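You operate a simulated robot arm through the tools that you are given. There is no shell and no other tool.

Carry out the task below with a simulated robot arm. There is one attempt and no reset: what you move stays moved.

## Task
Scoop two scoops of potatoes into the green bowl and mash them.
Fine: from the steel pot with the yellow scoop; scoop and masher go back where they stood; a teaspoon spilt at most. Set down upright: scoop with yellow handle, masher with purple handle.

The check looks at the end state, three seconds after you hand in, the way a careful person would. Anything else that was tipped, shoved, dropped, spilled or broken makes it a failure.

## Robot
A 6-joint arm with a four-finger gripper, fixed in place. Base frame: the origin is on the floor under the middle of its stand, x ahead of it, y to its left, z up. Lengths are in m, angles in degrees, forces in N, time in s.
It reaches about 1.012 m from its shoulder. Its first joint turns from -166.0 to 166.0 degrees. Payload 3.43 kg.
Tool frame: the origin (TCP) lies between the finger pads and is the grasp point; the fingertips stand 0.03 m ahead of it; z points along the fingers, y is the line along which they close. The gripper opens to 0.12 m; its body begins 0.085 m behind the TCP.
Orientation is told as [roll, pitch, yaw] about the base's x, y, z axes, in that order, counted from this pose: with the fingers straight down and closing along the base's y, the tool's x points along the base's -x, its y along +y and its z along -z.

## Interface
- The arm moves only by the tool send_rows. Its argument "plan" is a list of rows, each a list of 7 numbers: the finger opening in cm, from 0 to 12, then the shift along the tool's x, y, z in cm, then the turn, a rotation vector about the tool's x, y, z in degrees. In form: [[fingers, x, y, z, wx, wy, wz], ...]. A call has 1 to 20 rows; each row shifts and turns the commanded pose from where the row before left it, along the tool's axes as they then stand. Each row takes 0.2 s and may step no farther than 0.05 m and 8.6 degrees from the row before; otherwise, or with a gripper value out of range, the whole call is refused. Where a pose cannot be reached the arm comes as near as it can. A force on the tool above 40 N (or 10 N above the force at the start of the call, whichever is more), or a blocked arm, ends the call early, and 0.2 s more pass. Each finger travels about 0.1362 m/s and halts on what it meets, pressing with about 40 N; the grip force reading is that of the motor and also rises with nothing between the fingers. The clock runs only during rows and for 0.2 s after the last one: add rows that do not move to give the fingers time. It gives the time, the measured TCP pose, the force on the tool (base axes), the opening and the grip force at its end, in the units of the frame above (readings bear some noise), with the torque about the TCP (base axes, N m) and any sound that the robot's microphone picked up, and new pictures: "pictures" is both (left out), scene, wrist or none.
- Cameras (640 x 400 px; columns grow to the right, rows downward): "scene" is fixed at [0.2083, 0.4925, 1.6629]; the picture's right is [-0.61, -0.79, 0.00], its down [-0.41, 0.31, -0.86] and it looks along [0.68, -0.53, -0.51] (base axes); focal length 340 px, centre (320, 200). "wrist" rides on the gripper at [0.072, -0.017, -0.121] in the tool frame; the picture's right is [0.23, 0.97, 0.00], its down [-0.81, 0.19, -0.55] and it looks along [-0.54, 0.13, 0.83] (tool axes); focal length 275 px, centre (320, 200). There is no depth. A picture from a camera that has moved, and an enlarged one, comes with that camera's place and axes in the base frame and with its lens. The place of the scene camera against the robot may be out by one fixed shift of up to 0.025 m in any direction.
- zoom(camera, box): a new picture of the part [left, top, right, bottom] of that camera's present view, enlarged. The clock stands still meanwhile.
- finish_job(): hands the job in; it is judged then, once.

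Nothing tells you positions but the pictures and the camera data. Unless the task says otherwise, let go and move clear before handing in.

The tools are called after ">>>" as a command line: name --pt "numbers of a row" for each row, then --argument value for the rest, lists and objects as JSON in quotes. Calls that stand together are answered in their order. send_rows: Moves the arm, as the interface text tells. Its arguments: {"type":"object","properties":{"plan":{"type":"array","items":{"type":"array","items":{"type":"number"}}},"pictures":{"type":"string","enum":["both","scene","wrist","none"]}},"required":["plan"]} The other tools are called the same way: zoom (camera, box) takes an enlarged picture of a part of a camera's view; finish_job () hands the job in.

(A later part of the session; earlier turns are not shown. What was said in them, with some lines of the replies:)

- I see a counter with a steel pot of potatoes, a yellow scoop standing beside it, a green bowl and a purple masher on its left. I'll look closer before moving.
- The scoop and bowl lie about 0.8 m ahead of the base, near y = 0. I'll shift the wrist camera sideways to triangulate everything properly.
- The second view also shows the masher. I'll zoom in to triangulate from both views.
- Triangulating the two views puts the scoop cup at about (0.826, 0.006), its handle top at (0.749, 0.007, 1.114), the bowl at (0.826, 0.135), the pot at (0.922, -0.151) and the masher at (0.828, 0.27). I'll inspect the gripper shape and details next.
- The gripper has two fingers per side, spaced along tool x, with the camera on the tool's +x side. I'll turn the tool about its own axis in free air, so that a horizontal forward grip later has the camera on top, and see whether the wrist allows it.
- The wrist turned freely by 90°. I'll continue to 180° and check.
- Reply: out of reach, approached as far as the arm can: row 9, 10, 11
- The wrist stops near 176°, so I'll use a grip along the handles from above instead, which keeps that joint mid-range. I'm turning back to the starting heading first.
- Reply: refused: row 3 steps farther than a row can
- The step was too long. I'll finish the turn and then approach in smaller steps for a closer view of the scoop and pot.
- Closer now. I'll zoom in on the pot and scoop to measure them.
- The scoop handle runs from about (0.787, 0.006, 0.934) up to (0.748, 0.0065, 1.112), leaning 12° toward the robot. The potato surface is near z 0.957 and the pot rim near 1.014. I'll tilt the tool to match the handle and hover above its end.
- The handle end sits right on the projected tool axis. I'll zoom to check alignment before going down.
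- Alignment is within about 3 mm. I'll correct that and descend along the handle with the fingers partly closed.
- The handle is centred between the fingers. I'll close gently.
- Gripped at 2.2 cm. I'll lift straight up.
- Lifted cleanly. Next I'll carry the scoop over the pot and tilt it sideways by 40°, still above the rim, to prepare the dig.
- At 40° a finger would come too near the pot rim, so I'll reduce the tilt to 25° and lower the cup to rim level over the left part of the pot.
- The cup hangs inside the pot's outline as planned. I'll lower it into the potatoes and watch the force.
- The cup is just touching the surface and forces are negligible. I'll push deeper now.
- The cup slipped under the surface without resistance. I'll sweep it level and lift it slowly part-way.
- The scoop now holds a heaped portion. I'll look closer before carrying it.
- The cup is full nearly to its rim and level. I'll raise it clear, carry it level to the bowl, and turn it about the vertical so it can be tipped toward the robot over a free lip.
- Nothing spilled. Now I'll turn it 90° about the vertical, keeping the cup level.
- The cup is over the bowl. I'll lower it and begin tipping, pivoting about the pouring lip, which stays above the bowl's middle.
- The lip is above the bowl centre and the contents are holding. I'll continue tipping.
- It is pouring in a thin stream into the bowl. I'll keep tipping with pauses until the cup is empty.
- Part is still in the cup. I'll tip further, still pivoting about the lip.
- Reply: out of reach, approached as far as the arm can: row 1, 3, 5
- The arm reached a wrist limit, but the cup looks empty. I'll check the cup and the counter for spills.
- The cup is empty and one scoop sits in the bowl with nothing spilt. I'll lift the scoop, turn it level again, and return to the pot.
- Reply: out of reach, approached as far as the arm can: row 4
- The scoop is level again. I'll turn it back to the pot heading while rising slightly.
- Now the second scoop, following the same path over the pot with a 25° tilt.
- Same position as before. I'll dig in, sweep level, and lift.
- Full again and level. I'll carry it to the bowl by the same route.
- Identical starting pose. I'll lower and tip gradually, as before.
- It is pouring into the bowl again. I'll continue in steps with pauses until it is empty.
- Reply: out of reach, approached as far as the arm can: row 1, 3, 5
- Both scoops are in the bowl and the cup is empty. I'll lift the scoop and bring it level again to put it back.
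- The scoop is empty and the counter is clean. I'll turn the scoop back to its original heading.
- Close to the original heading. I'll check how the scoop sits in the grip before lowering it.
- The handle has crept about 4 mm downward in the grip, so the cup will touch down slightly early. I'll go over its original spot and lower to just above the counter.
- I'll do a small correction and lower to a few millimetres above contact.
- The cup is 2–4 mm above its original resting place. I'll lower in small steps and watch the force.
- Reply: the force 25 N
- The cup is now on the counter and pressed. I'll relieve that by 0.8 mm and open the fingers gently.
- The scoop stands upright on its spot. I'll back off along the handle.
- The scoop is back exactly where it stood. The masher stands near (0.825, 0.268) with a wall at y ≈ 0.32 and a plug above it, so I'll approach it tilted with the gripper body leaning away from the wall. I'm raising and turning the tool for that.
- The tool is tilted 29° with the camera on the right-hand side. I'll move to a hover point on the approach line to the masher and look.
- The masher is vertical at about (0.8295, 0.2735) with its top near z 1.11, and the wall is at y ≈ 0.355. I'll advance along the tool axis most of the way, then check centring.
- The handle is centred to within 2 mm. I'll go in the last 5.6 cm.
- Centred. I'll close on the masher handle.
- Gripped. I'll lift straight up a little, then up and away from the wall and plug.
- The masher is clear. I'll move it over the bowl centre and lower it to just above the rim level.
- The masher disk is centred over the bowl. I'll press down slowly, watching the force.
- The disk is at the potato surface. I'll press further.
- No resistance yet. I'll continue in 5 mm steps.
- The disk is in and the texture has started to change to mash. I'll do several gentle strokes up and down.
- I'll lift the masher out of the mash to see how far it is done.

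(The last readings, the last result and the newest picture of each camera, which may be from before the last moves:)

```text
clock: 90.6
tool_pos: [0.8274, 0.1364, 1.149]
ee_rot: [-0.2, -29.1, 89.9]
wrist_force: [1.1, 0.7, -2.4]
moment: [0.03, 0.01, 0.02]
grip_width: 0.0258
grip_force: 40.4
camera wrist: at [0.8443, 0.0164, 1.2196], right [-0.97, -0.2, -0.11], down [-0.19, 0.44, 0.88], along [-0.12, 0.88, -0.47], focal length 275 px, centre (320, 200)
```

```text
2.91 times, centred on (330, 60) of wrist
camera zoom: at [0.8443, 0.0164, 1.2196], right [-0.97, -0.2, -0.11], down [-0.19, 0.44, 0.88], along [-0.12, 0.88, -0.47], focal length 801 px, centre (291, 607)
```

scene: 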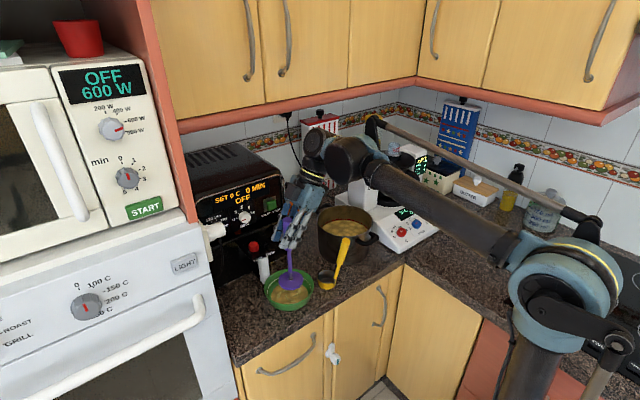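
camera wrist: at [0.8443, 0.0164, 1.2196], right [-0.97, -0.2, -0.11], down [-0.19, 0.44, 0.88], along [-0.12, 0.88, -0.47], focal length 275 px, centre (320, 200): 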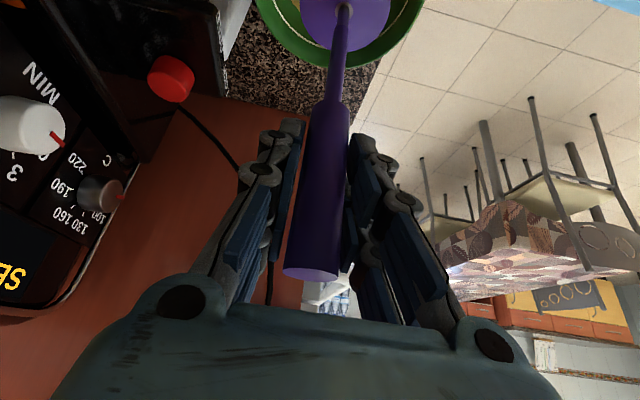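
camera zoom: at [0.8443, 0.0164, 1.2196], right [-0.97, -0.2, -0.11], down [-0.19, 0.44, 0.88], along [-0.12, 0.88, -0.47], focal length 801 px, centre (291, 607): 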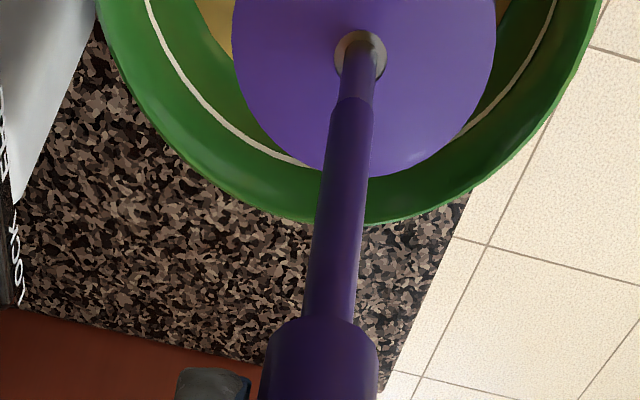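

The surface is smoothing with swirl marks. I'll do four more strokes with small offsets to work the whole bowl.

>>> send_rows --pt "0 1.61 -0.6 2.88 0 0 0" --pt "0 1.56 0 2.79 0 0 0" --pt "0 -1.61 0 -2.88 0 0 0" --pt "0 -1.56 1.2 -2.79 0 0 0" --pt "0 1.61 0 2.88 0 0 0" --pt "0 1.56 0 2.79 0 0 0" --pt "0 -1.61 0 -2.88 0 0 0" --pt "0 -2.08 -0.6 -2.5 0 0 0" --pt "0 1.61 0 2.88 0 0 0" --pt "0 1.56 0 2.79 0 0 0" --pt "0 -1.61 0 -2.88 0 0 0" --pt "0 -0.51 0 -3.38 0 0 0" --pt "0 1.61 0 2.88 0 0 0" --pt "0 1.56 0 2.79 0 0 0" --pt "0 -1.61 0 -2.88 0 0 0" --pt "0 -2.08 0 -2.5 0 0 0" --pt "0 0 0 0 0 0 0"

>>> zoom --camera "scene" --box '[250, 220, 330, 320]'

```text
clock: 94.2
tool_pos: [0.8281, 0.134, 1.1459]
ee_rot: [-0.1, -29.1, 89.9]
wrist_force: [0.1, -0.5, -2.0]
moment: [0.03, 0.02, -0.01]
grip_width: 0.026
grip_force: 40.0
camera wrist: at [0.845, 0.0151, 1.2173], right [-0.97, -0.2, -0.11], down [-0.19, 0.44, 0.88], along [-0.12, 0.88, -0.47], focal length 275 px, centre (320, 200)
```

scene: 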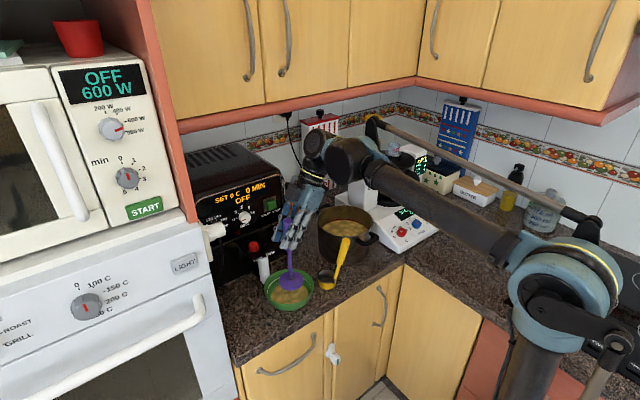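
wrist: 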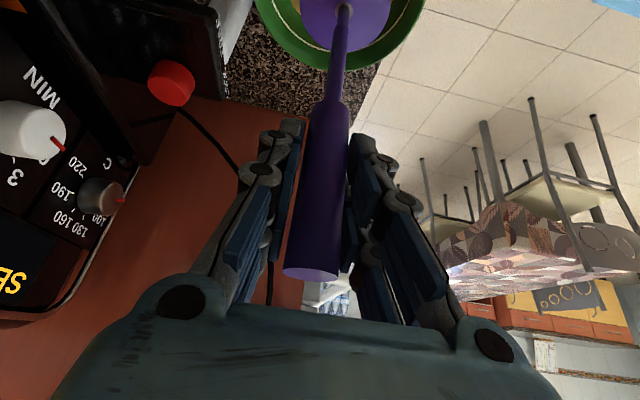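

```text
4.00 times, centred on (290, 270) of scene
camera zoom: at [0.2083, 0.4925, 1.6629], right [-0.61, -0.79, 0.0], down [-0.41, 0.31, -0.86], along [0.68, -0.53, -0.51], focal length 1359 px, centre (440, -80)
```

zoom: 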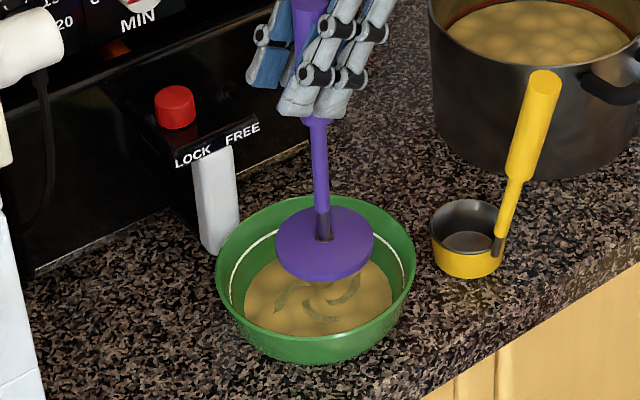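

I'll raise the masher above the bowl to see the whole surface.

>>> send_rows --pt "0 -1.71 0 -3.06 0 0 0" --pt "0 -1.71 0 -3.06 0 0 0" --pt "0 -0.98 0 -1.75 0 0 0" --pt "0 0 0 0 0 0 0"

>>> zoom --camera "scene" --box '[260, 250, 320, 320]'

>>> zoom --camera "scene" --box '[230, 180, 350, 330]'

```text
clock: 95.2
tool_pos: [0.8278, 0.135, 1.2369]
ee_rot: [-0.2, -29.2, 90.0]
wrist_force: [0.2, -0.6, -1.9]
moment: [0.01, 0.0, -0.01]
grip_width: 0.0261
grip_force: 40.0
camera wrist: at [0.8454, 0.0155, 1.3081], right [-0.97, -0.2, -0.11], down [-0.19, 0.44, 0.88], along [-0.12, 0.88, -0.47], focal length 275 px, centre (320, 200)
```

scene: 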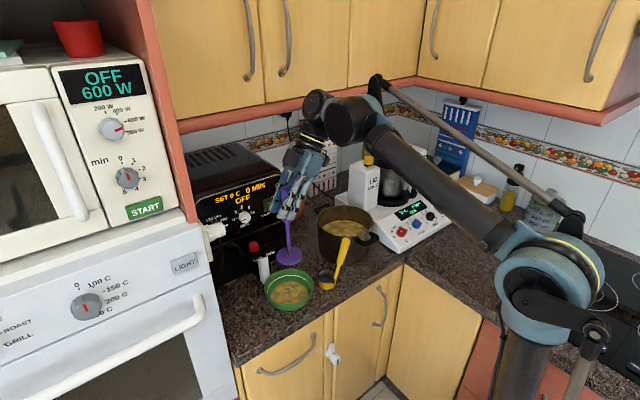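
wrist: 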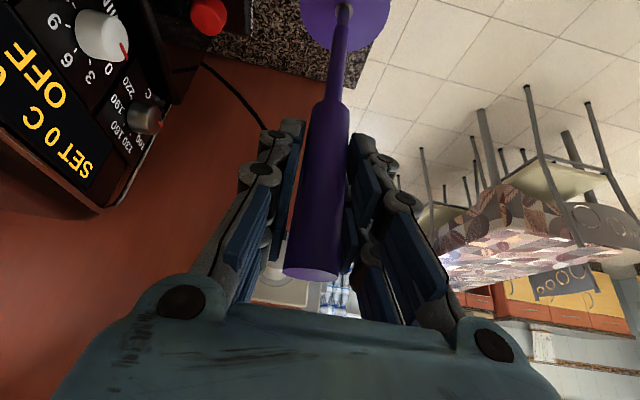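

```text
5.71 times, centred on (290, 285) of scene
camera zoom: at [0.2083, 0.4925, 1.6629], right [-0.61, -0.79, 0.0], down [-0.41, 0.31, -0.86], along [0.68, -0.53, -0.51], focal length 1941 px, centre (491, -286)
```

zoom: 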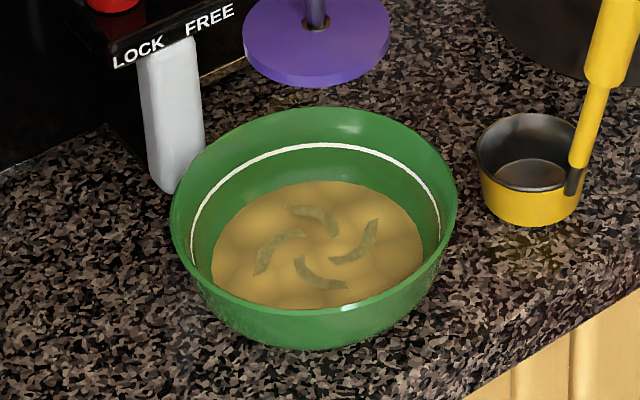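

```text
2.67 times, centred on (290, 255) of scene
camera zoom: at [0.2083, 0.4925, 1.6629], right [-0.61, -0.79, 0.0], down [-0.41, 0.31, -0.86], along [0.68, -0.53, -0.51], focal length 906 px, centre (400, 53)
```

zoom: 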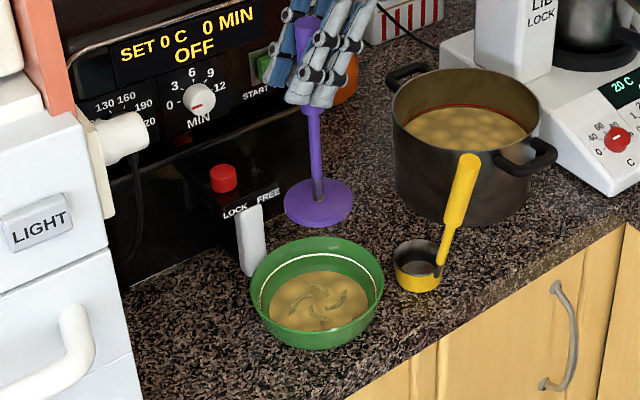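

Four swirl marks show on a smoother surface, so mashing is registering, but lumps still show faintly. I'll go down again and press closer to the bowl bottom.

>>> send_rows --pt "0 1.88 0 3.36 0 0 0" --pt "0 1.88 0 3.36 0 0 0" --pt "0 1.88 0 3.36 0 0 0" --pt "0 1.88 0 3.36 0 0 0" --pt "0 0 0 0 0 0 0" --pictures "none"

>>> send_rows --pt "0 0.146 0 0.262 0 0 0" --pt "0 0 0 0 0 0 0" --pictures "none"

>>> send_rows --pt "0 0.146 0 0.262 0 0 0" --pt "0 0 0 0 0 0 0"

>>> zoom --camera "scene" --box '[260, 240, 320, 320]'

```text
clock: 96.4
tool_pos: [0.8272, 0.1357, 1.0827]
ee_rot: [-0.1, -29.1, 90.0]
wrist_force: [-0.2, 0.6, -0.8]
moment: [0.0, -0.02, 0.0]
grip_width: 0.0259
grip_force: 40.1
```

```text
clock: 97.0
tool_pos: [0.8266, 0.1339, 1.0812]
ee_rot: [-0.1, -29.2, 89.9]
wrist_force: [0.3, -0.4, -1.1]
moment: [0.0, -0.02, 0.02]
grip_width: 0.0257
grip_force: 39.9
```

```text
clock: 97.6
tool_pos: [0.8272, 0.1341, 1.0773]
ee_rot: [0.0, -29.2, 90.0]
wrist_force: [0.4, -0.9, -0.9]
moment: [-0.03, -0.01, 0.01]
grip_width: 0.0259
grip_force: 39.9
camera wrist: at [0.8444, 0.0147, 1.1482], right [-0.97, -0.2, -0.11], down [-0.19, 0.44, 0.88], along [-0.12, 0.88, -0.47], focal length 275 px, centre (320, 200)
```

scene: 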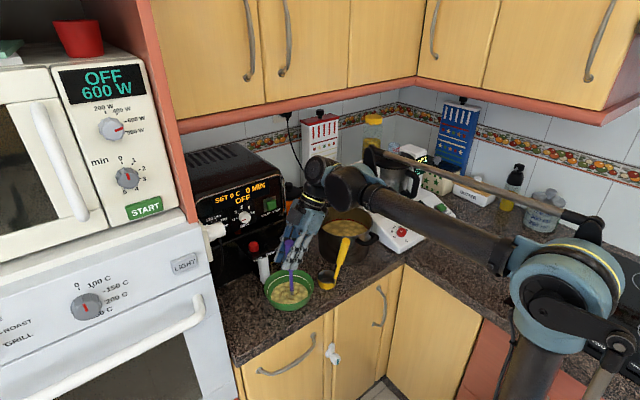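
wrist: 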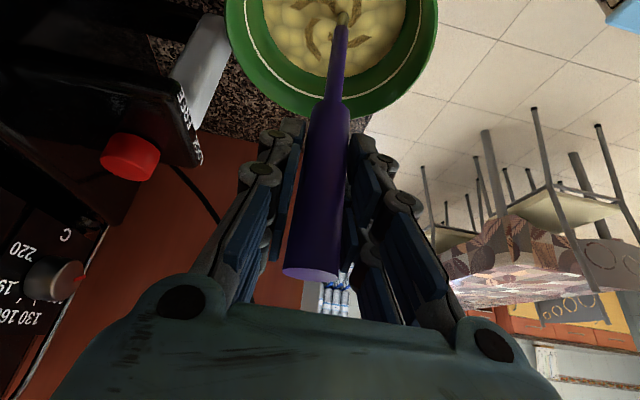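

```text
5.00 times, centred on (290, 280) of scene
camera zoom: at [0.2083, 0.4925, 1.6629], right [-0.61, -0.79, 0.0], down [-0.41, 0.31, -0.86], along [0.68, -0.53, -0.51], focal length 1698 px, centre (470, -200)
```

zoom: 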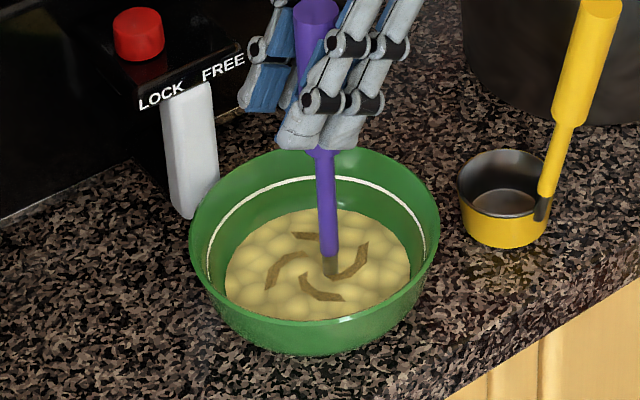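

The potatoes turned paler after that deeper press, so mashing is progressing. I'll do more full strokes at this depth.

>>> send_rows --pt "0 -1.22 0 -2.18 0 0 0" --pt "0 -0.98 0 -1.75 0 0 0" --pt "0 0.98 0 1.75 0 0 0" --pt "0 1.22 0 2.18 0 0 0" --pt "0 -1.22 0 -2.18 0 0 0" --pt "0 -0.98 0 -1.75 0 0 0" --pt "0 0.98 0 1.75 0 0 0" --pt "0 1.22 0 2.18 0 0 0" --pt "0 -1.22 0 -2.18 0 0 0" --pt "0 -0.98 0 -1.75 0 0 0" --pt "0 0.98 0 1.75 0 0 0" --pt "0 1.22 0 2.18 0 0 0" --pt "0 -1.22 0 -2.18 0 0 0" --pt "0 -0.98 0 -1.75 0 0 0" --pt "0 0.98 0 1.75 0 0 0" --pt "0 1.22 0 2.18 0 0 0" --pt "0 0 0 0 0 0 0"

>>> zoom --camera "scene" --box '[260, 240, 320, 320]'

>>> zoom --camera "wrist" --box '[220, 0, 440, 120]'

```text
clock: 101.2
tool_pos: [0.8278, 0.1334, 1.0786]
ee_rot: [-0.2, -29.2, 90.0]
wrist_force: [0.8, 0.5, -2.3]
moment: [-0.01, -0.01, 0.01]
grip_width: 0.0257
grip_force: 39.8
camera wrist: at [0.8448, 0.015, 1.1485], right [-0.97, -0.2, -0.11], down [-0.19, 0.44, 0.88], along [-0.12, 0.88, -0.47], focal length 275 px, centre (320, 200)
```

scene: 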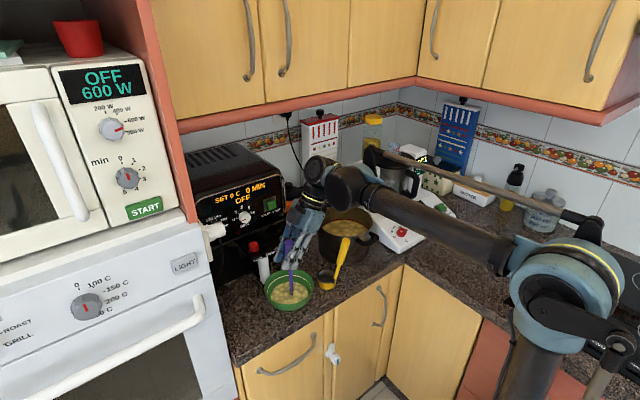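
wrist: 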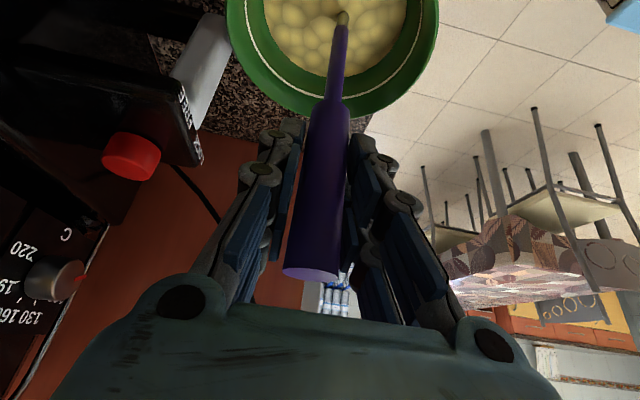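

```text
5.00 times, centred on (290, 280) of scene
camera zoom: at [0.2083, 0.4925, 1.6629], right [-0.61, -0.79, 0.0], down [-0.41, 0.31, -0.86], along [0.68, -0.53, -0.51], focal length 1698 px, centre (470, -200)
```

zoom: 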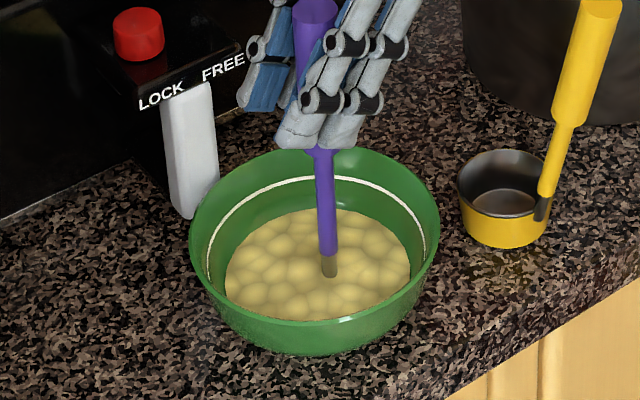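

```text
2.91 times, centred on (330, 60) of wrist
camera zoom: at [0.8448, 0.015, 1.1485], right [-0.97, -0.2, -0.11], down [-0.19, 0.44, 0.88], along [-0.12, 0.88, -0.47], focal length 801 px, centre (291, 607)
```

zoom: 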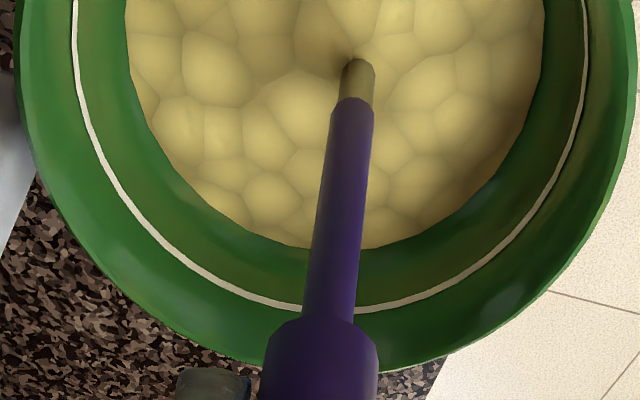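

The swirl marks are gone and the contents are evenly pale. I'll do three more strokes to see whether anything still changes.

>>> send_rows --pt "0 -1.22 0 -2.18 0 0 0" --pt "0 -0.98 0 -1.75 0 0 0" --pt "0 0.98 0 1.75 0 0 0" --pt "0 1.22 0 2.18 0 0 0" --pt "0 -1.22 0 -2.18 0 0 0" --pt "0 -0.98 0 -1.75 0 0 0" --pt "0 0.98 0 1.75 0 0 0" --pt "0 1.22 0 2.18 0 0 0" --pt "0 -1.22 0 -2.18 0 0 0" --pt "0 -0.98 0 -1.75 0 0 0" --pt "0 0.98 0 1.75 0 0 0" --pt "0 1.22 0 2.18 0 0 0" --pt "0 -1.22 0 -2.18 0 0 0" --pt "0 -1.22 0 -2.18 0 0 0" --pt "0 -1.22 0 -2.18 0 0 0" --pt "0 0 0 0 0 0 0" --pt "0 0 0 0 0 0 0"

>>> zoom --camera "scene" --box '[250, 220, 330, 320]'

```text
clock: 104.8
tool_pos: [0.827, 0.1335, 1.1531]
ee_rot: [-0.1, -29.1, 89.9]
wrist_force: [0.9, 0.3, -1.7]
moment: [0.03, 0.01, 0.0]
grip_width: 0.0258
grip_force: 40.0
camera wrist: at [0.844, 0.0133, 1.2233], right [-0.97, -0.2, -0.11], down [-0.19, 0.44, 0.88], along [-0.12, 0.88, -0.47], focal length 275 px, centre (320, 200)
```

scene: 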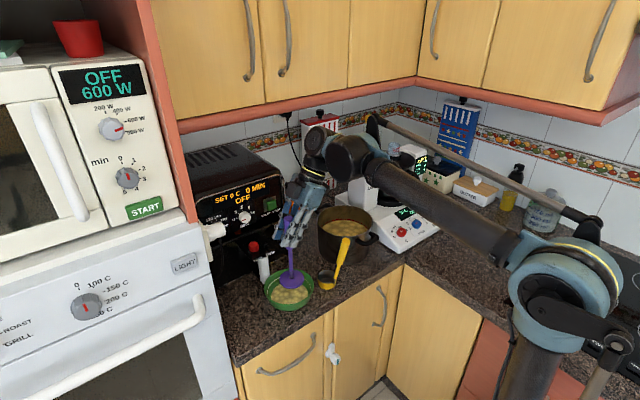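
wrist: 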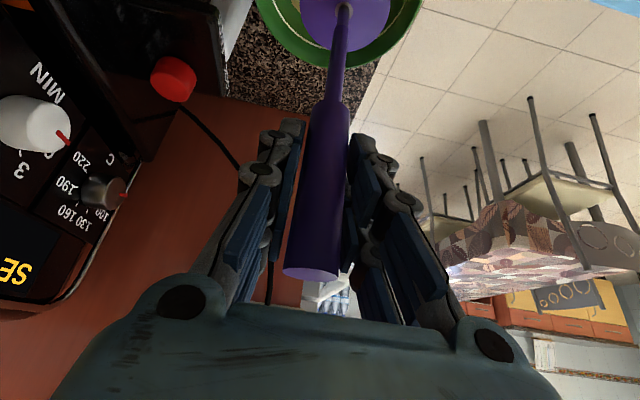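

```text
4.00 times, centred on (290, 270) of scene
camera zoom: at [0.2083, 0.4925, 1.6629], right [-0.61, -0.79, 0.0], down [-0.41, 0.31, -0.86], along [0.68, -0.53, -0.51], focal length 1359 px, centre (440, -80)
```

zoom: 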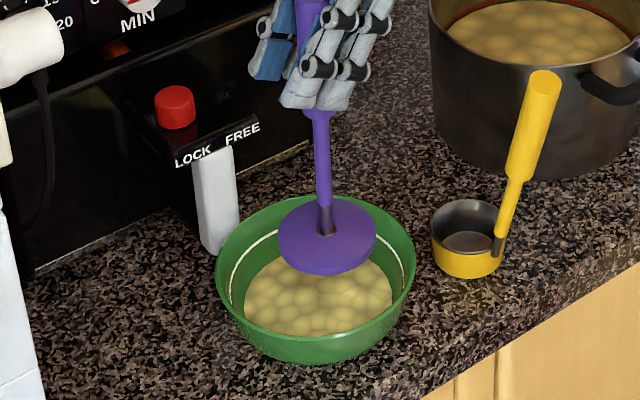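

The mash is uniform and no longer changes. I'll lift the masher, carry it back and lower it near its original place.

>>> send_rows --pt "0 -1.41 0 -2.52 0 0 0" --pt "0 -1.41 0 -2.52 0 0 0" --pt "0 -2.87 -0.07 1.61 0 0 0" --pt "0 -2.87 -0.07 1.61 0 0 0" --pt "0 -2.87 -0.07 1.61 0 0 0" --pt "0 0.536 0 3.74 0 0 0" --pt "0 0.536 0 3.74 0 0 0" --pt "0 0.536 0 3.74 0 0 0" --pt "0 0 0 0 0 0 0"

>>> zoom --camera "scene" --box '[200, 190, 340, 350]'

```text
clock: 106.8
tool_pos: [0.8291, 0.2755, 1.1052]
ee_rot: [-0.2, -29.2, 89.9]
wrist_force: [-1.4, 1.3, -0.5]
moment: [-0.03, -0.01, 0.03]
grip_width: 0.0263
grip_force: 40.3
camera wrist: at [0.846, 0.1548, 1.1751], right [-0.97, -0.2, -0.11], down [-0.19, 0.44, 0.88], along [-0.12, 0.88, -0.47], focal length 275 px, centre (320, 200)
```

scene: 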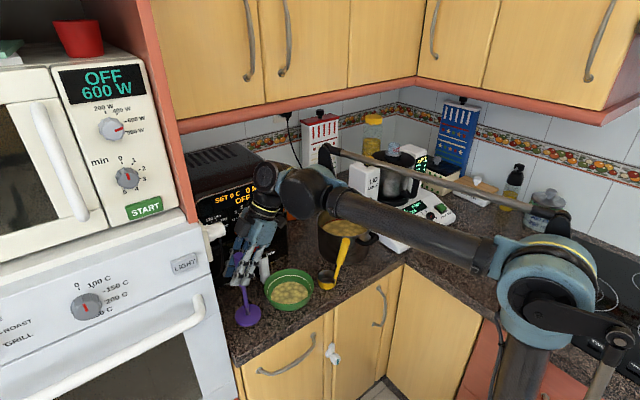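
wrist: 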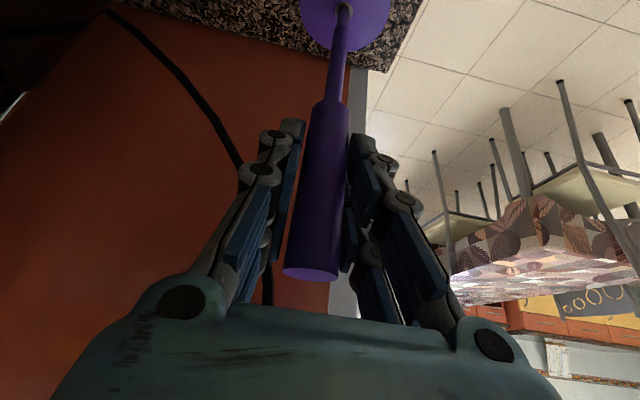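

```text
2.50 times, centred on (270, 270) of scene
camera zoom: at [0.2083, 0.4925, 1.6629], right [-0.61, -0.79, 0.0], down [-0.41, 0.31, -0.86], along [0.68, -0.53, -0.51], focal length 849 px, centre (445, 25)
```

zoom: 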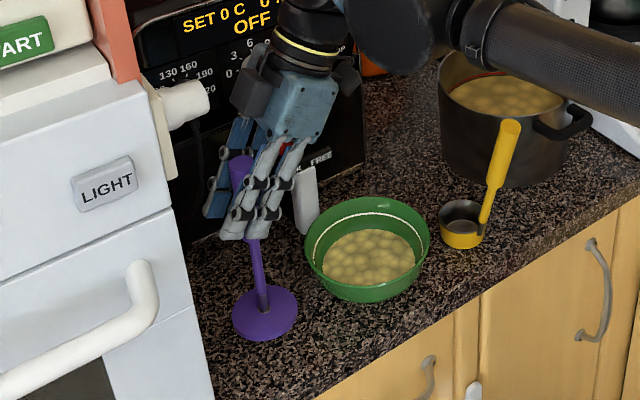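

Just above its spot; I'll lower to a few millimetres above contact.

>>> send_rows --pt "0 0.925 0 1.43 0 0 0" --pt "0 0.925 0 1.43 0 0 0" --pt "0 0 0 0 0 0 0"

>>> zoom --camera "scene" --box '[200, 190, 340, 350]'

```text
clock: 107.6
tool_pos: [0.8303, 0.2718, 1.0694]
ee_rot: [-0.1, -29.2, 90.0]
wrist_force: [0.4, -0.2, -1.9]
moment: [-0.03, 0.01, -0.02]
grip_width: 0.0261
grip_force: 40.2
camera wrist: at [0.8465, 0.1518, 1.1406], right [-0.97, -0.2, -0.11], down [-0.19, 0.44, 0.88], along [-0.12, 0.88, -0.47], focal length 275 px, centre (320, 200)
```

scene: 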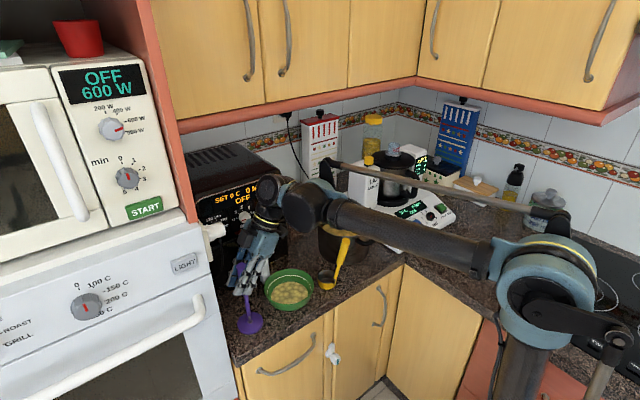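
wrist: 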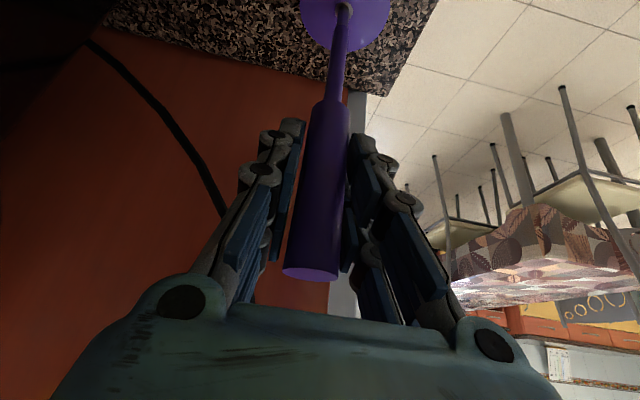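

```text
2.50 times, centred on (270, 270) of scene
camera zoom: at [0.2083, 0.4925, 1.6629], right [-0.61, -0.79, 0.0], down [-0.41, 0.31, -0.86], along [0.68, -0.53, -0.51], focal length 849 px, centre (445, 25)
```

zoom: 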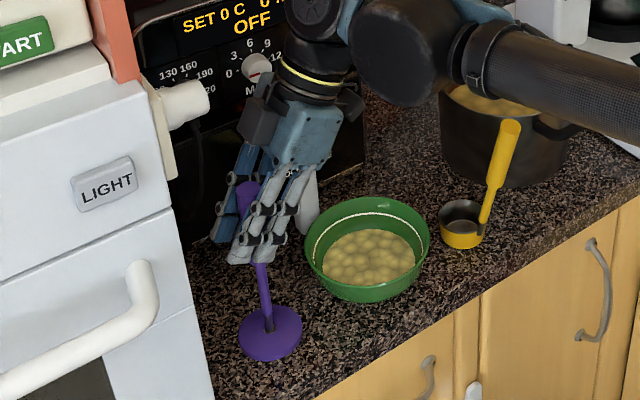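

Very near its original outline. I'll make a tiny correction and lower in small steps until it touches.

>>> send_rows --pt "0 -0.03 0.08 0.25 0 0 0" --pt "0 0 0 0 0 0 0" --pictures "none"

>>> send_rows --pt "0 0.049 0 0.087 0 0 0" --pt "0 0 0 0 0 0 0" --pictures "none"

```text
clock: 108.2
tool_pos: [0.8284, 0.2728, 1.0685]
ee_rot: [-0.1, -29.2, 90.0]
wrist_force: [0.3, 0.2, -0.9]
moment: [-0.01, 0.0, 0.04]
grip_width: 0.026
grip_force: 40.0
```

```text
clock: 108.8
tool_pos: [0.8282, 0.2729, 1.0672]
ee_rot: [-0.1, -29.2, 90.1]
wrist_force: [0.0, 0.7, -1.8]
moment: [-0.02, 0.04, 0.0]
grip_width: 0.0259
grip_force: 39.9
```

>>> send_rows --pt "0 0.049 0 0.087 0 0 0" --pt "0 0 0 0 0 0 0" --pictures "none"

>>> send_rows --pt "0 0.034 0 0.061 0 0 0" --pt "0 0 0 0 0 0 0" --pictures "none"

```text
clock: 109.4
tool_pos: [0.8283, 0.2728, 1.0661]
ee_rot: [-0.1, -29.1, 90.0]
wrist_force: [-0.1, 0.7, -1.3]
moment: [-0.04, 0.02, -0.01]
grip_width: 0.0257
grip_force: 40.1
```

```text
clock: 110.0
tool_pos: [0.8293, 0.2731, 1.065]
ee_rot: [-0.1, -29.2, 90.0]
wrist_force: [-0.6, 0.6, -0.7]
moment: [-0.01, -0.01, 0.02]
grip_width: 0.0257
grip_force: 39.7
```

>>> send_rows --pt "0 0.034 0 0.061 0 0 0" --pt "0 0 0 0 0 0 0" --pictures "none"

>>> send_rows --pt "0 0.034 0 0.061 0 0 0" --pt "0 0 0 0 0 0 0" --pictures "scene"

>>> zoom --camera "scene" --box '[200, 190, 340, 350]'

```text
clock: 110.6
tool_pos: [0.8282, 0.2727, 1.0656]
ee_rot: [-0.2, -29.2, 90.0]
wrist_force: [0.9, -2.6, 10.6]
moment: [-0.39, -0.03, -0.02]
grip_width: 0.026
grip_force: 40.3
```

```text
clock: 111.2
tool_pos: [0.83, 0.2728, 1.0646]
ee_rot: [-0.2, -29.3, 90.0]
wrist_force: [3.6, -0.9, 25.8]
moment: [-0.15, -0.13, 0.01]
grip_width: 0.026
grip_force: 39.8
```

scene: 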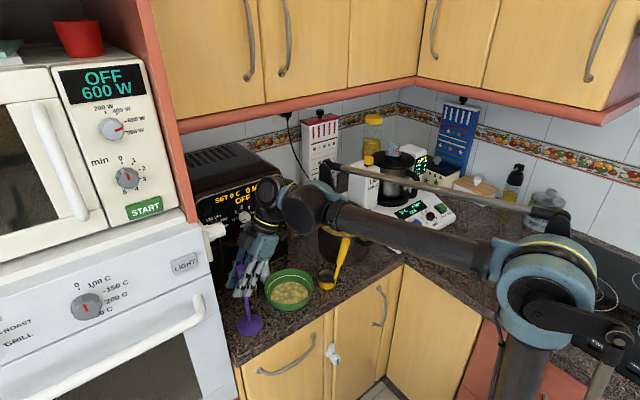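

```text
2.50 times, centred on (270, 270) of scene
camera zoom: at [0.2083, 0.4925, 1.6629], right [-0.61, -0.79, 0.0], down [-0.41, 0.31, -0.86], along [0.68, -0.53, -0.51], focal length 849 px, centre (445, 25)
```

zoom: 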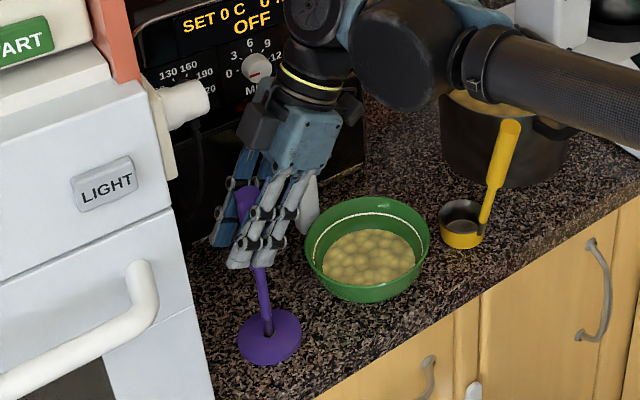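

The masher is down and its outline matches the original. I'll relieve the pressure slightly and open the fingers slowly.

>>> send_rows --pt "0 -0.044 0 -0.079 0 0 0" --pt "0 0 0 0 0 0 0" --pictures "none"

>>> send_rows --pt "2.7 0 0 0 0 0 0" --pt "3.0 0 0 0 0 0 0" --pt "3.5 0 0 0 0 0 0" --pt "4.2 0 0 0 0 0 0" --pt "5.0 0 0 0 0 0 0" --pt "6.0 0 0 0 0 0 0" --pt "7.0 0 0 0 0 0 0" --pt "7.0 0 0 0 0 0 0"

>>> zoom --camera "scene" --box '[200, 190, 340, 350]'

```text
clock: 111.8
tool_pos: [0.8292, 0.2735, 1.0657]
ee_rot: [-0.2, -29.2, 89.9]
wrist_force: [-0.9, 4.3, 11.4]
moment: [0.55, 0.08, 0.03]
grip_width: 0.0259
grip_force: 40.1
```

```text
clock: 113.6
tool_pos: [0.8282, 0.2728, 1.0652]
ee_rot: [0.0, -29.2, 90.1]
wrist_force: [0.4, 0.9, 0.2]
moment: [0.02, -0.01, -0.03]
grip_width: 0.07
grip_force: 0.0
camera wrist: at [0.8464, 0.1535, 1.1362], right [-0.97, -0.2, -0.11], down [-0.19, 0.44, 0.88], along [-0.12, 0.88, -0.47], focal length 275 px, centre (320, 200)
```

scene: 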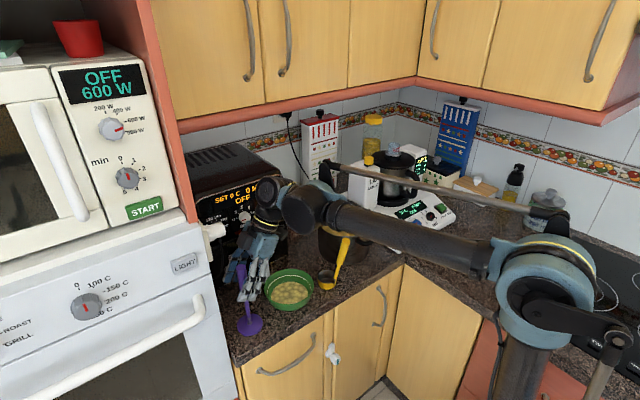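
wrist: 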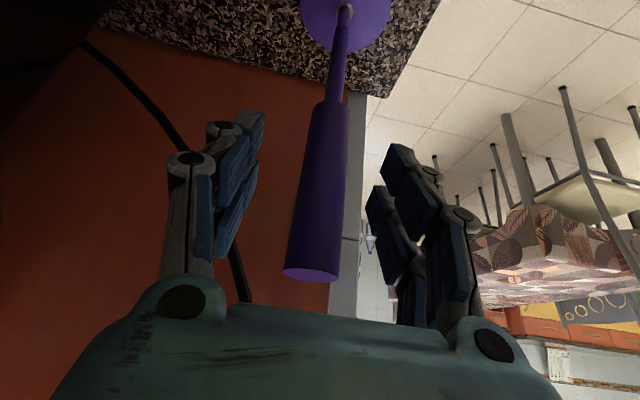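

```text
2.50 times, centred on (270, 270) of scene
camera zoom: at [0.2083, 0.4925, 1.6629], right [-0.61, -0.79, 0.0], down [-0.41, 0.31, -0.86], along [0.68, -0.53, -0.51], focal length 849 px, centre (445, 25)
```

zoom: 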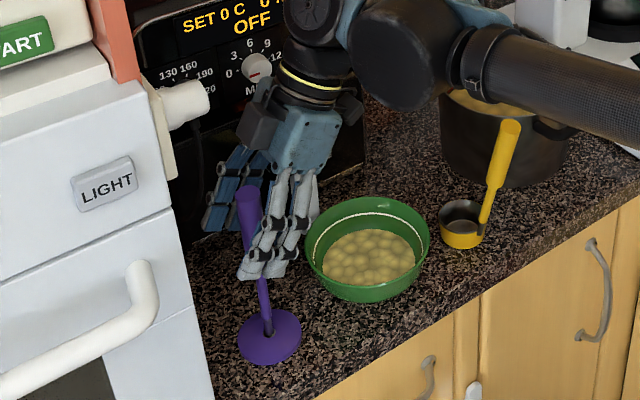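

The masher stands where it was. I'll back out along the approach line and retreat upward.

>>> send_rows --pt "7 0 0 -2.0 0 0 0" --pt "7 0 0 -3.6 0 0 0" --pt "7 0 0 -4.0 0 0 0" --pt "7 0 0 -4.0 0 0 0" --pt "7 0 0 -4.0 0 0 0" --pt "7 0 0 -4.0 0 0 0" --pt "7 2.41 1.96 -2.41 0 0 0" --pt "7 2.41 1.96 -2.41 0 0 0" --pt "7 2.41 1.96 -2.41 0 0 0" --pt "7 2.41 1.96 -2.41 0 0 0" --pt "7 2.41 1.96 -2.41 0 0 0" --pt "7 0 0 0 0 0 0"

>>> zoom --camera "scene" --box '[220, 190, 400, 350]'

>>> zoom --camera "scene" --box '[250, 240, 330, 330]'

```text
clock: 116.2
tool_pos: [0.7296, 0.0047, 1.3005]
ee_rot: [0.0, -29.2, 90.1]
wrist_force: [-0.8, -0.5, -0.1]
moment: [0.0, 0.01, -0.01]
grip_width: 0.0701
grip_force: 0.0
camera wrist: at [0.7469, -0.115, 1.3721], right [-0.97, -0.2, -0.11], down [-0.19, 0.44, 0.88], along [-0.13, 0.88, -0.47], focal length 275 px, centre (320, 200)
```

scene: 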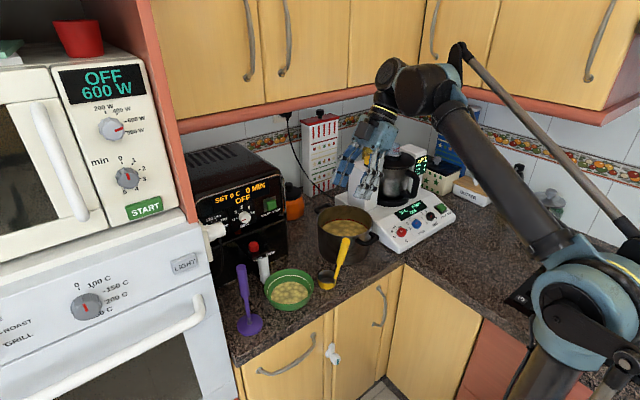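
wrist: 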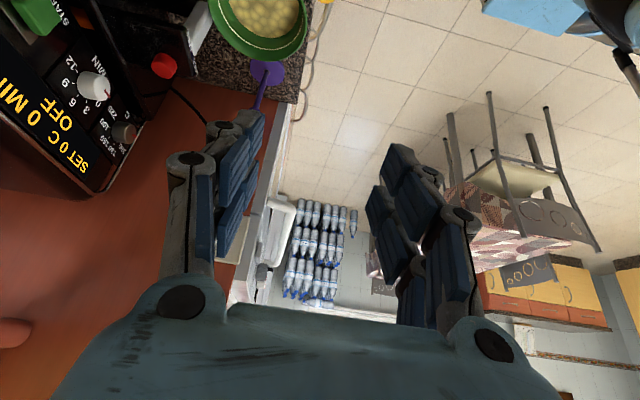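

```text
2.50 times, centred on (310, 270) of scene
camera zoom: at [0.2083, 0.4925, 1.6629], right [-0.61, -0.79, 0.0], down [-0.41, 0.31, -0.86], along [0.68, -0.53, -0.51], focal length 849 px, centre (345, 25)
```

zoom: 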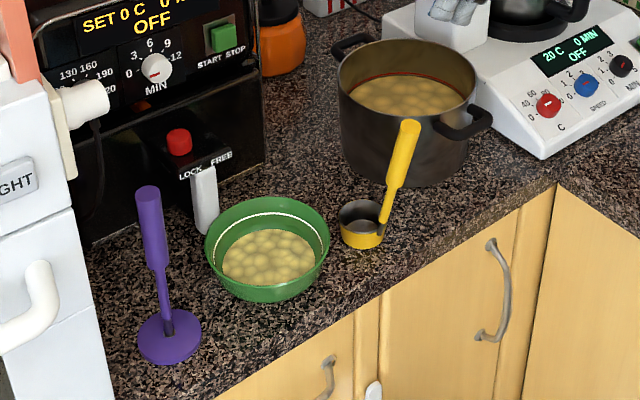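

```text
4.44 times, centred on (290, 285) of scene
camera zoom: at [0.2083, 0.4925, 1.6629], right [-0.61, -0.79, 0.0], down [-0.41, 0.31, -0.86], along [0.68, -0.53, -0.51], focal length 1510 px, centre (453, -178)
```

zoom: 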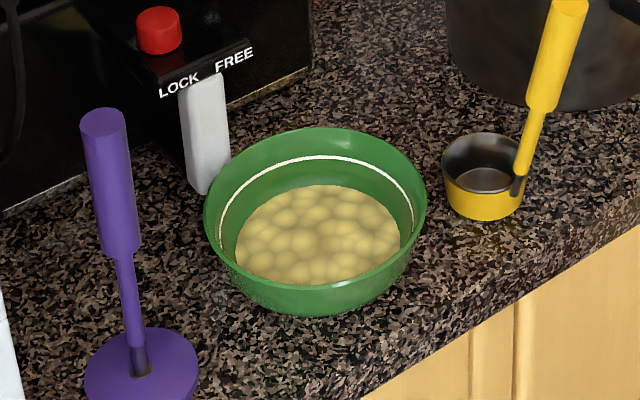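

Scoop, masher and bowl all match their original places. I'll take a closer look at the mash and the pot for comparison, and scan for spills.

>>> zoom --camera "scene" --box '[270, 268, 312, 312]'

>>> zoom --camera "scene" --box '[322, 205, 372, 255]'

>>> zoom --camera "wrist" --box '[200, 0, 340, 80]'

```text
9.09 times, centred on (291, 290) of scene
camera zoom: at [0.2083, 0.4925, 1.6629], right [-0.61, -0.79, 0.0], down [-0.41, 0.31, -0.86], along [0.68, -0.53, -0.51], focal length 3088 px, centre (584, -618)
```

zoom: 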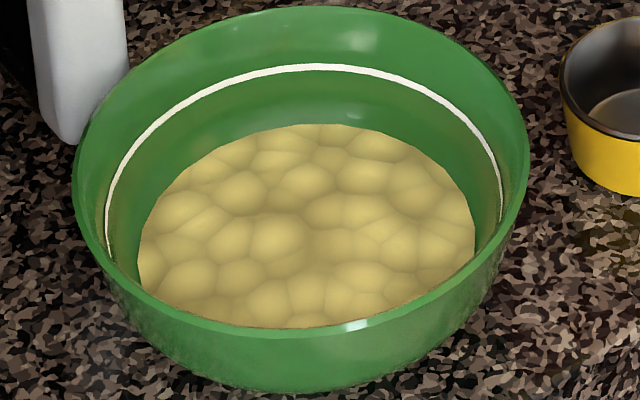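

```text
8.00 times, centred on (347, 230) of scene
camera zoom: at [0.2083, 0.4925, 1.6629], right [-0.61, -0.79, 0.0], down [-0.41, 0.31, -0.86], along [0.68, -0.53, -0.51], focal length 2717 px, centre (104, -40)
```

zoom: 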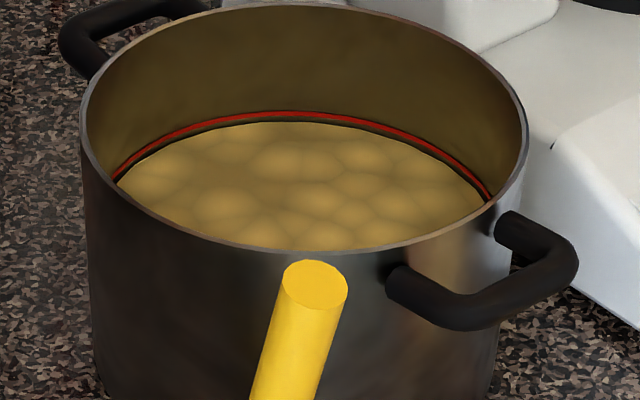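

```text
4.57 times, centred on (270, 40) of wrist
camera zoom: at [0.7469, -0.115, 1.3721], right [-0.97, -0.2, -0.11], down [-0.19, 0.44, 0.88], along [-0.13, 0.88, -0.47], focal length 1258 px, centre (549, 931)
```

zoom: 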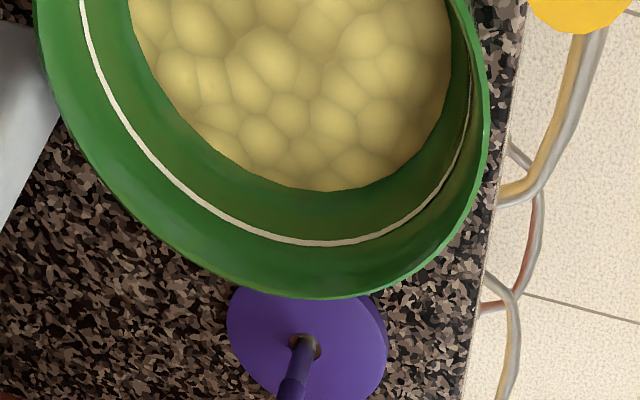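

The contents are uniformly mash-coloured. One faint patch on the counter near the scoop deserves a closer look for spills.

>>> zoom --camera "scene" --box '[300, 265, 350, 310]'

>>> zoom --camera "scene" --box '[295, 225, 335, 275]'

>>> zoom --camera "scene" --box '[225, 280, 300, 350]'

```text
8.89 times, centred on (325, 288) of scene
camera zoom: at [0.2083, 0.4925, 1.6629], right [-0.61, -0.79, 0.0], down [-0.41, 0.31, -0.86], along [0.68, -0.53, -0.51], focal length 3019 px, centre (276, -578)
```

zoom: 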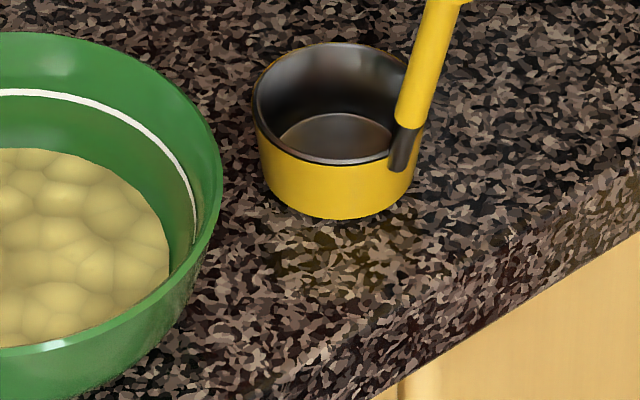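

```text
8.00 times, centred on (315, 250) of scene
camera zoom: at [0.2083, 0.4925, 1.6629], right [-0.61, -0.79, 0.0], down [-0.41, 0.31, -0.86], along [0.68, -0.53, -0.51], focal length 2717 px, centre (360, -200)
```

zoom: 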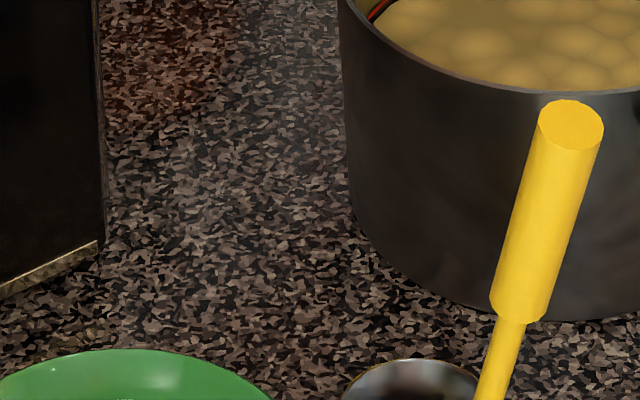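

```text
5.71 times, centred on (262, 315) of scene
camera zoom: at [0.2083, 0.4925, 1.6629], right [-0.61, -0.79, 0.0], down [-0.41, 0.31, -0.86], along [0.68, -0.53, -0.51], focal length 1941 px, centre (649, -457)
```

zoom: 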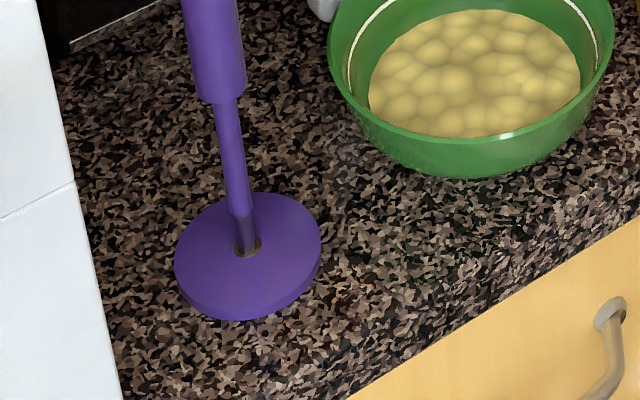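

No spill; the tint is only reflected colour. I'll retreat a bit further from the counter before handing in.

>>> send_rows --pt "7 -0.49 4.0 -0.87 0 0 0" --pt "7 -0.49 4.0 -0.87 0 0 0" --pt "7 -0.49 4.0 -0.87 0 0 0" --pt "7 0 0 0 0 0 0" --pt "7 0 0 0 0 0 0"

>>> zoom --camera "scene" --box '[220, 190, 400, 350]'

```text
clock: 117.4
tool_pos: [0.6079, 0.0045, 1.3285]
ee_rot: [-0.1, -29.2, 90.0]
wrist_force: [-0.2, 0.1, 0.8]
moment: [0.03, 0.01, 0.01]
grip_width: 0.0701
grip_force: 0.1
camera wrist: at [0.6246, -0.115, 1.4], right [-0.97, -0.2, -0.11], down [-0.19, 0.44, 0.88], along [-0.12, 0.88, -0.47], focal length 275 px, centre (320, 200)
```

scene: 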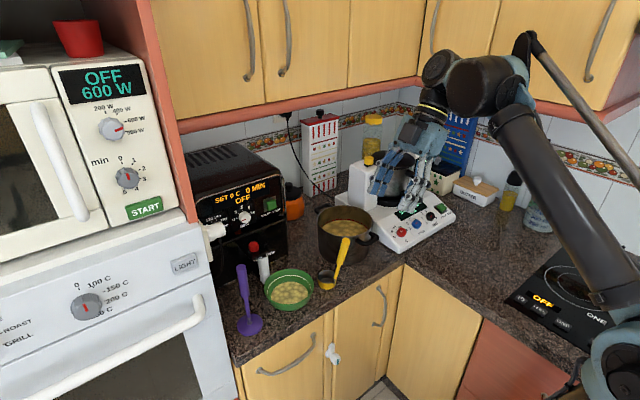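
wrist: 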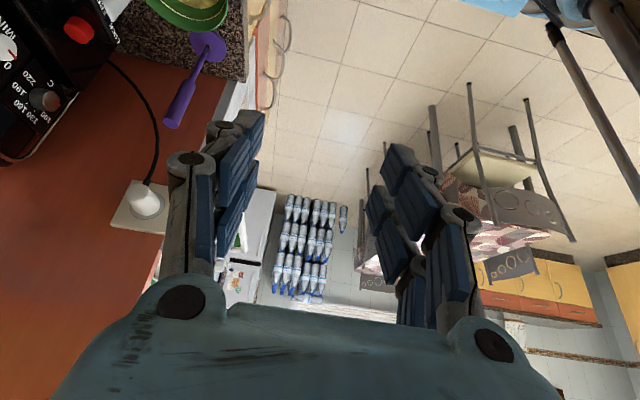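

```text
2.50 times, centred on (310, 270) of scene
camera zoom: at [0.2083, 0.4925, 1.6629], right [-0.61, -0.79, 0.0], down [-0.41, 0.31, -0.86], along [0.68, -0.53, -0.51], focal length 849 px, centre (345, 25)
```

zoom: 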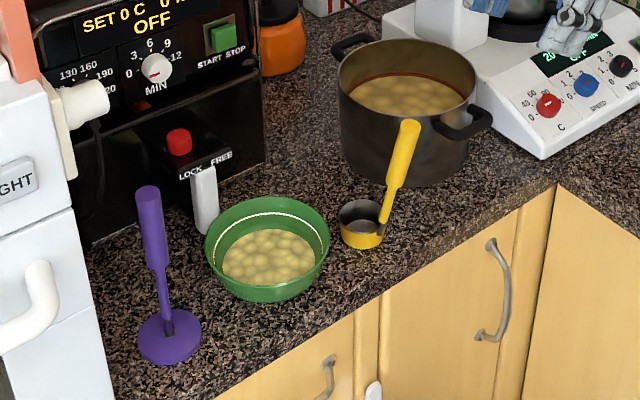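

Two scoops are in the green bowl and mashed. The scoop and masher stand upright where they were, the counter is clean, and the arm is clear, so I'm handing in.

>>> finish_job

```text
The job is handed in.
```

I put two scoops of potatoes from the steel pot into the green bowl, mashed them, and handed the job in. I haven't seen the result of the check.

- **Potatoes:** both scoops came up full, to about the cup's rim, and the cup looked empty after each pour. I saw nothing spilt on the counter.
- **Mashing:** I pressed until the contents turned evenly pale and the streaks were gone. Three further strokes changed nothing. The surface still shows a lumpy texture, like the potatoes in the pot, so I judged it mashed by the colour change.
- **Scoop and masher:** both stand upright where they started, matching the first pictures as closely as I could measure.
- **Everything else:** the pot and bowl look unmoved, and I didn't see anything else disturbed. The arm has let go and is clear of the counter.
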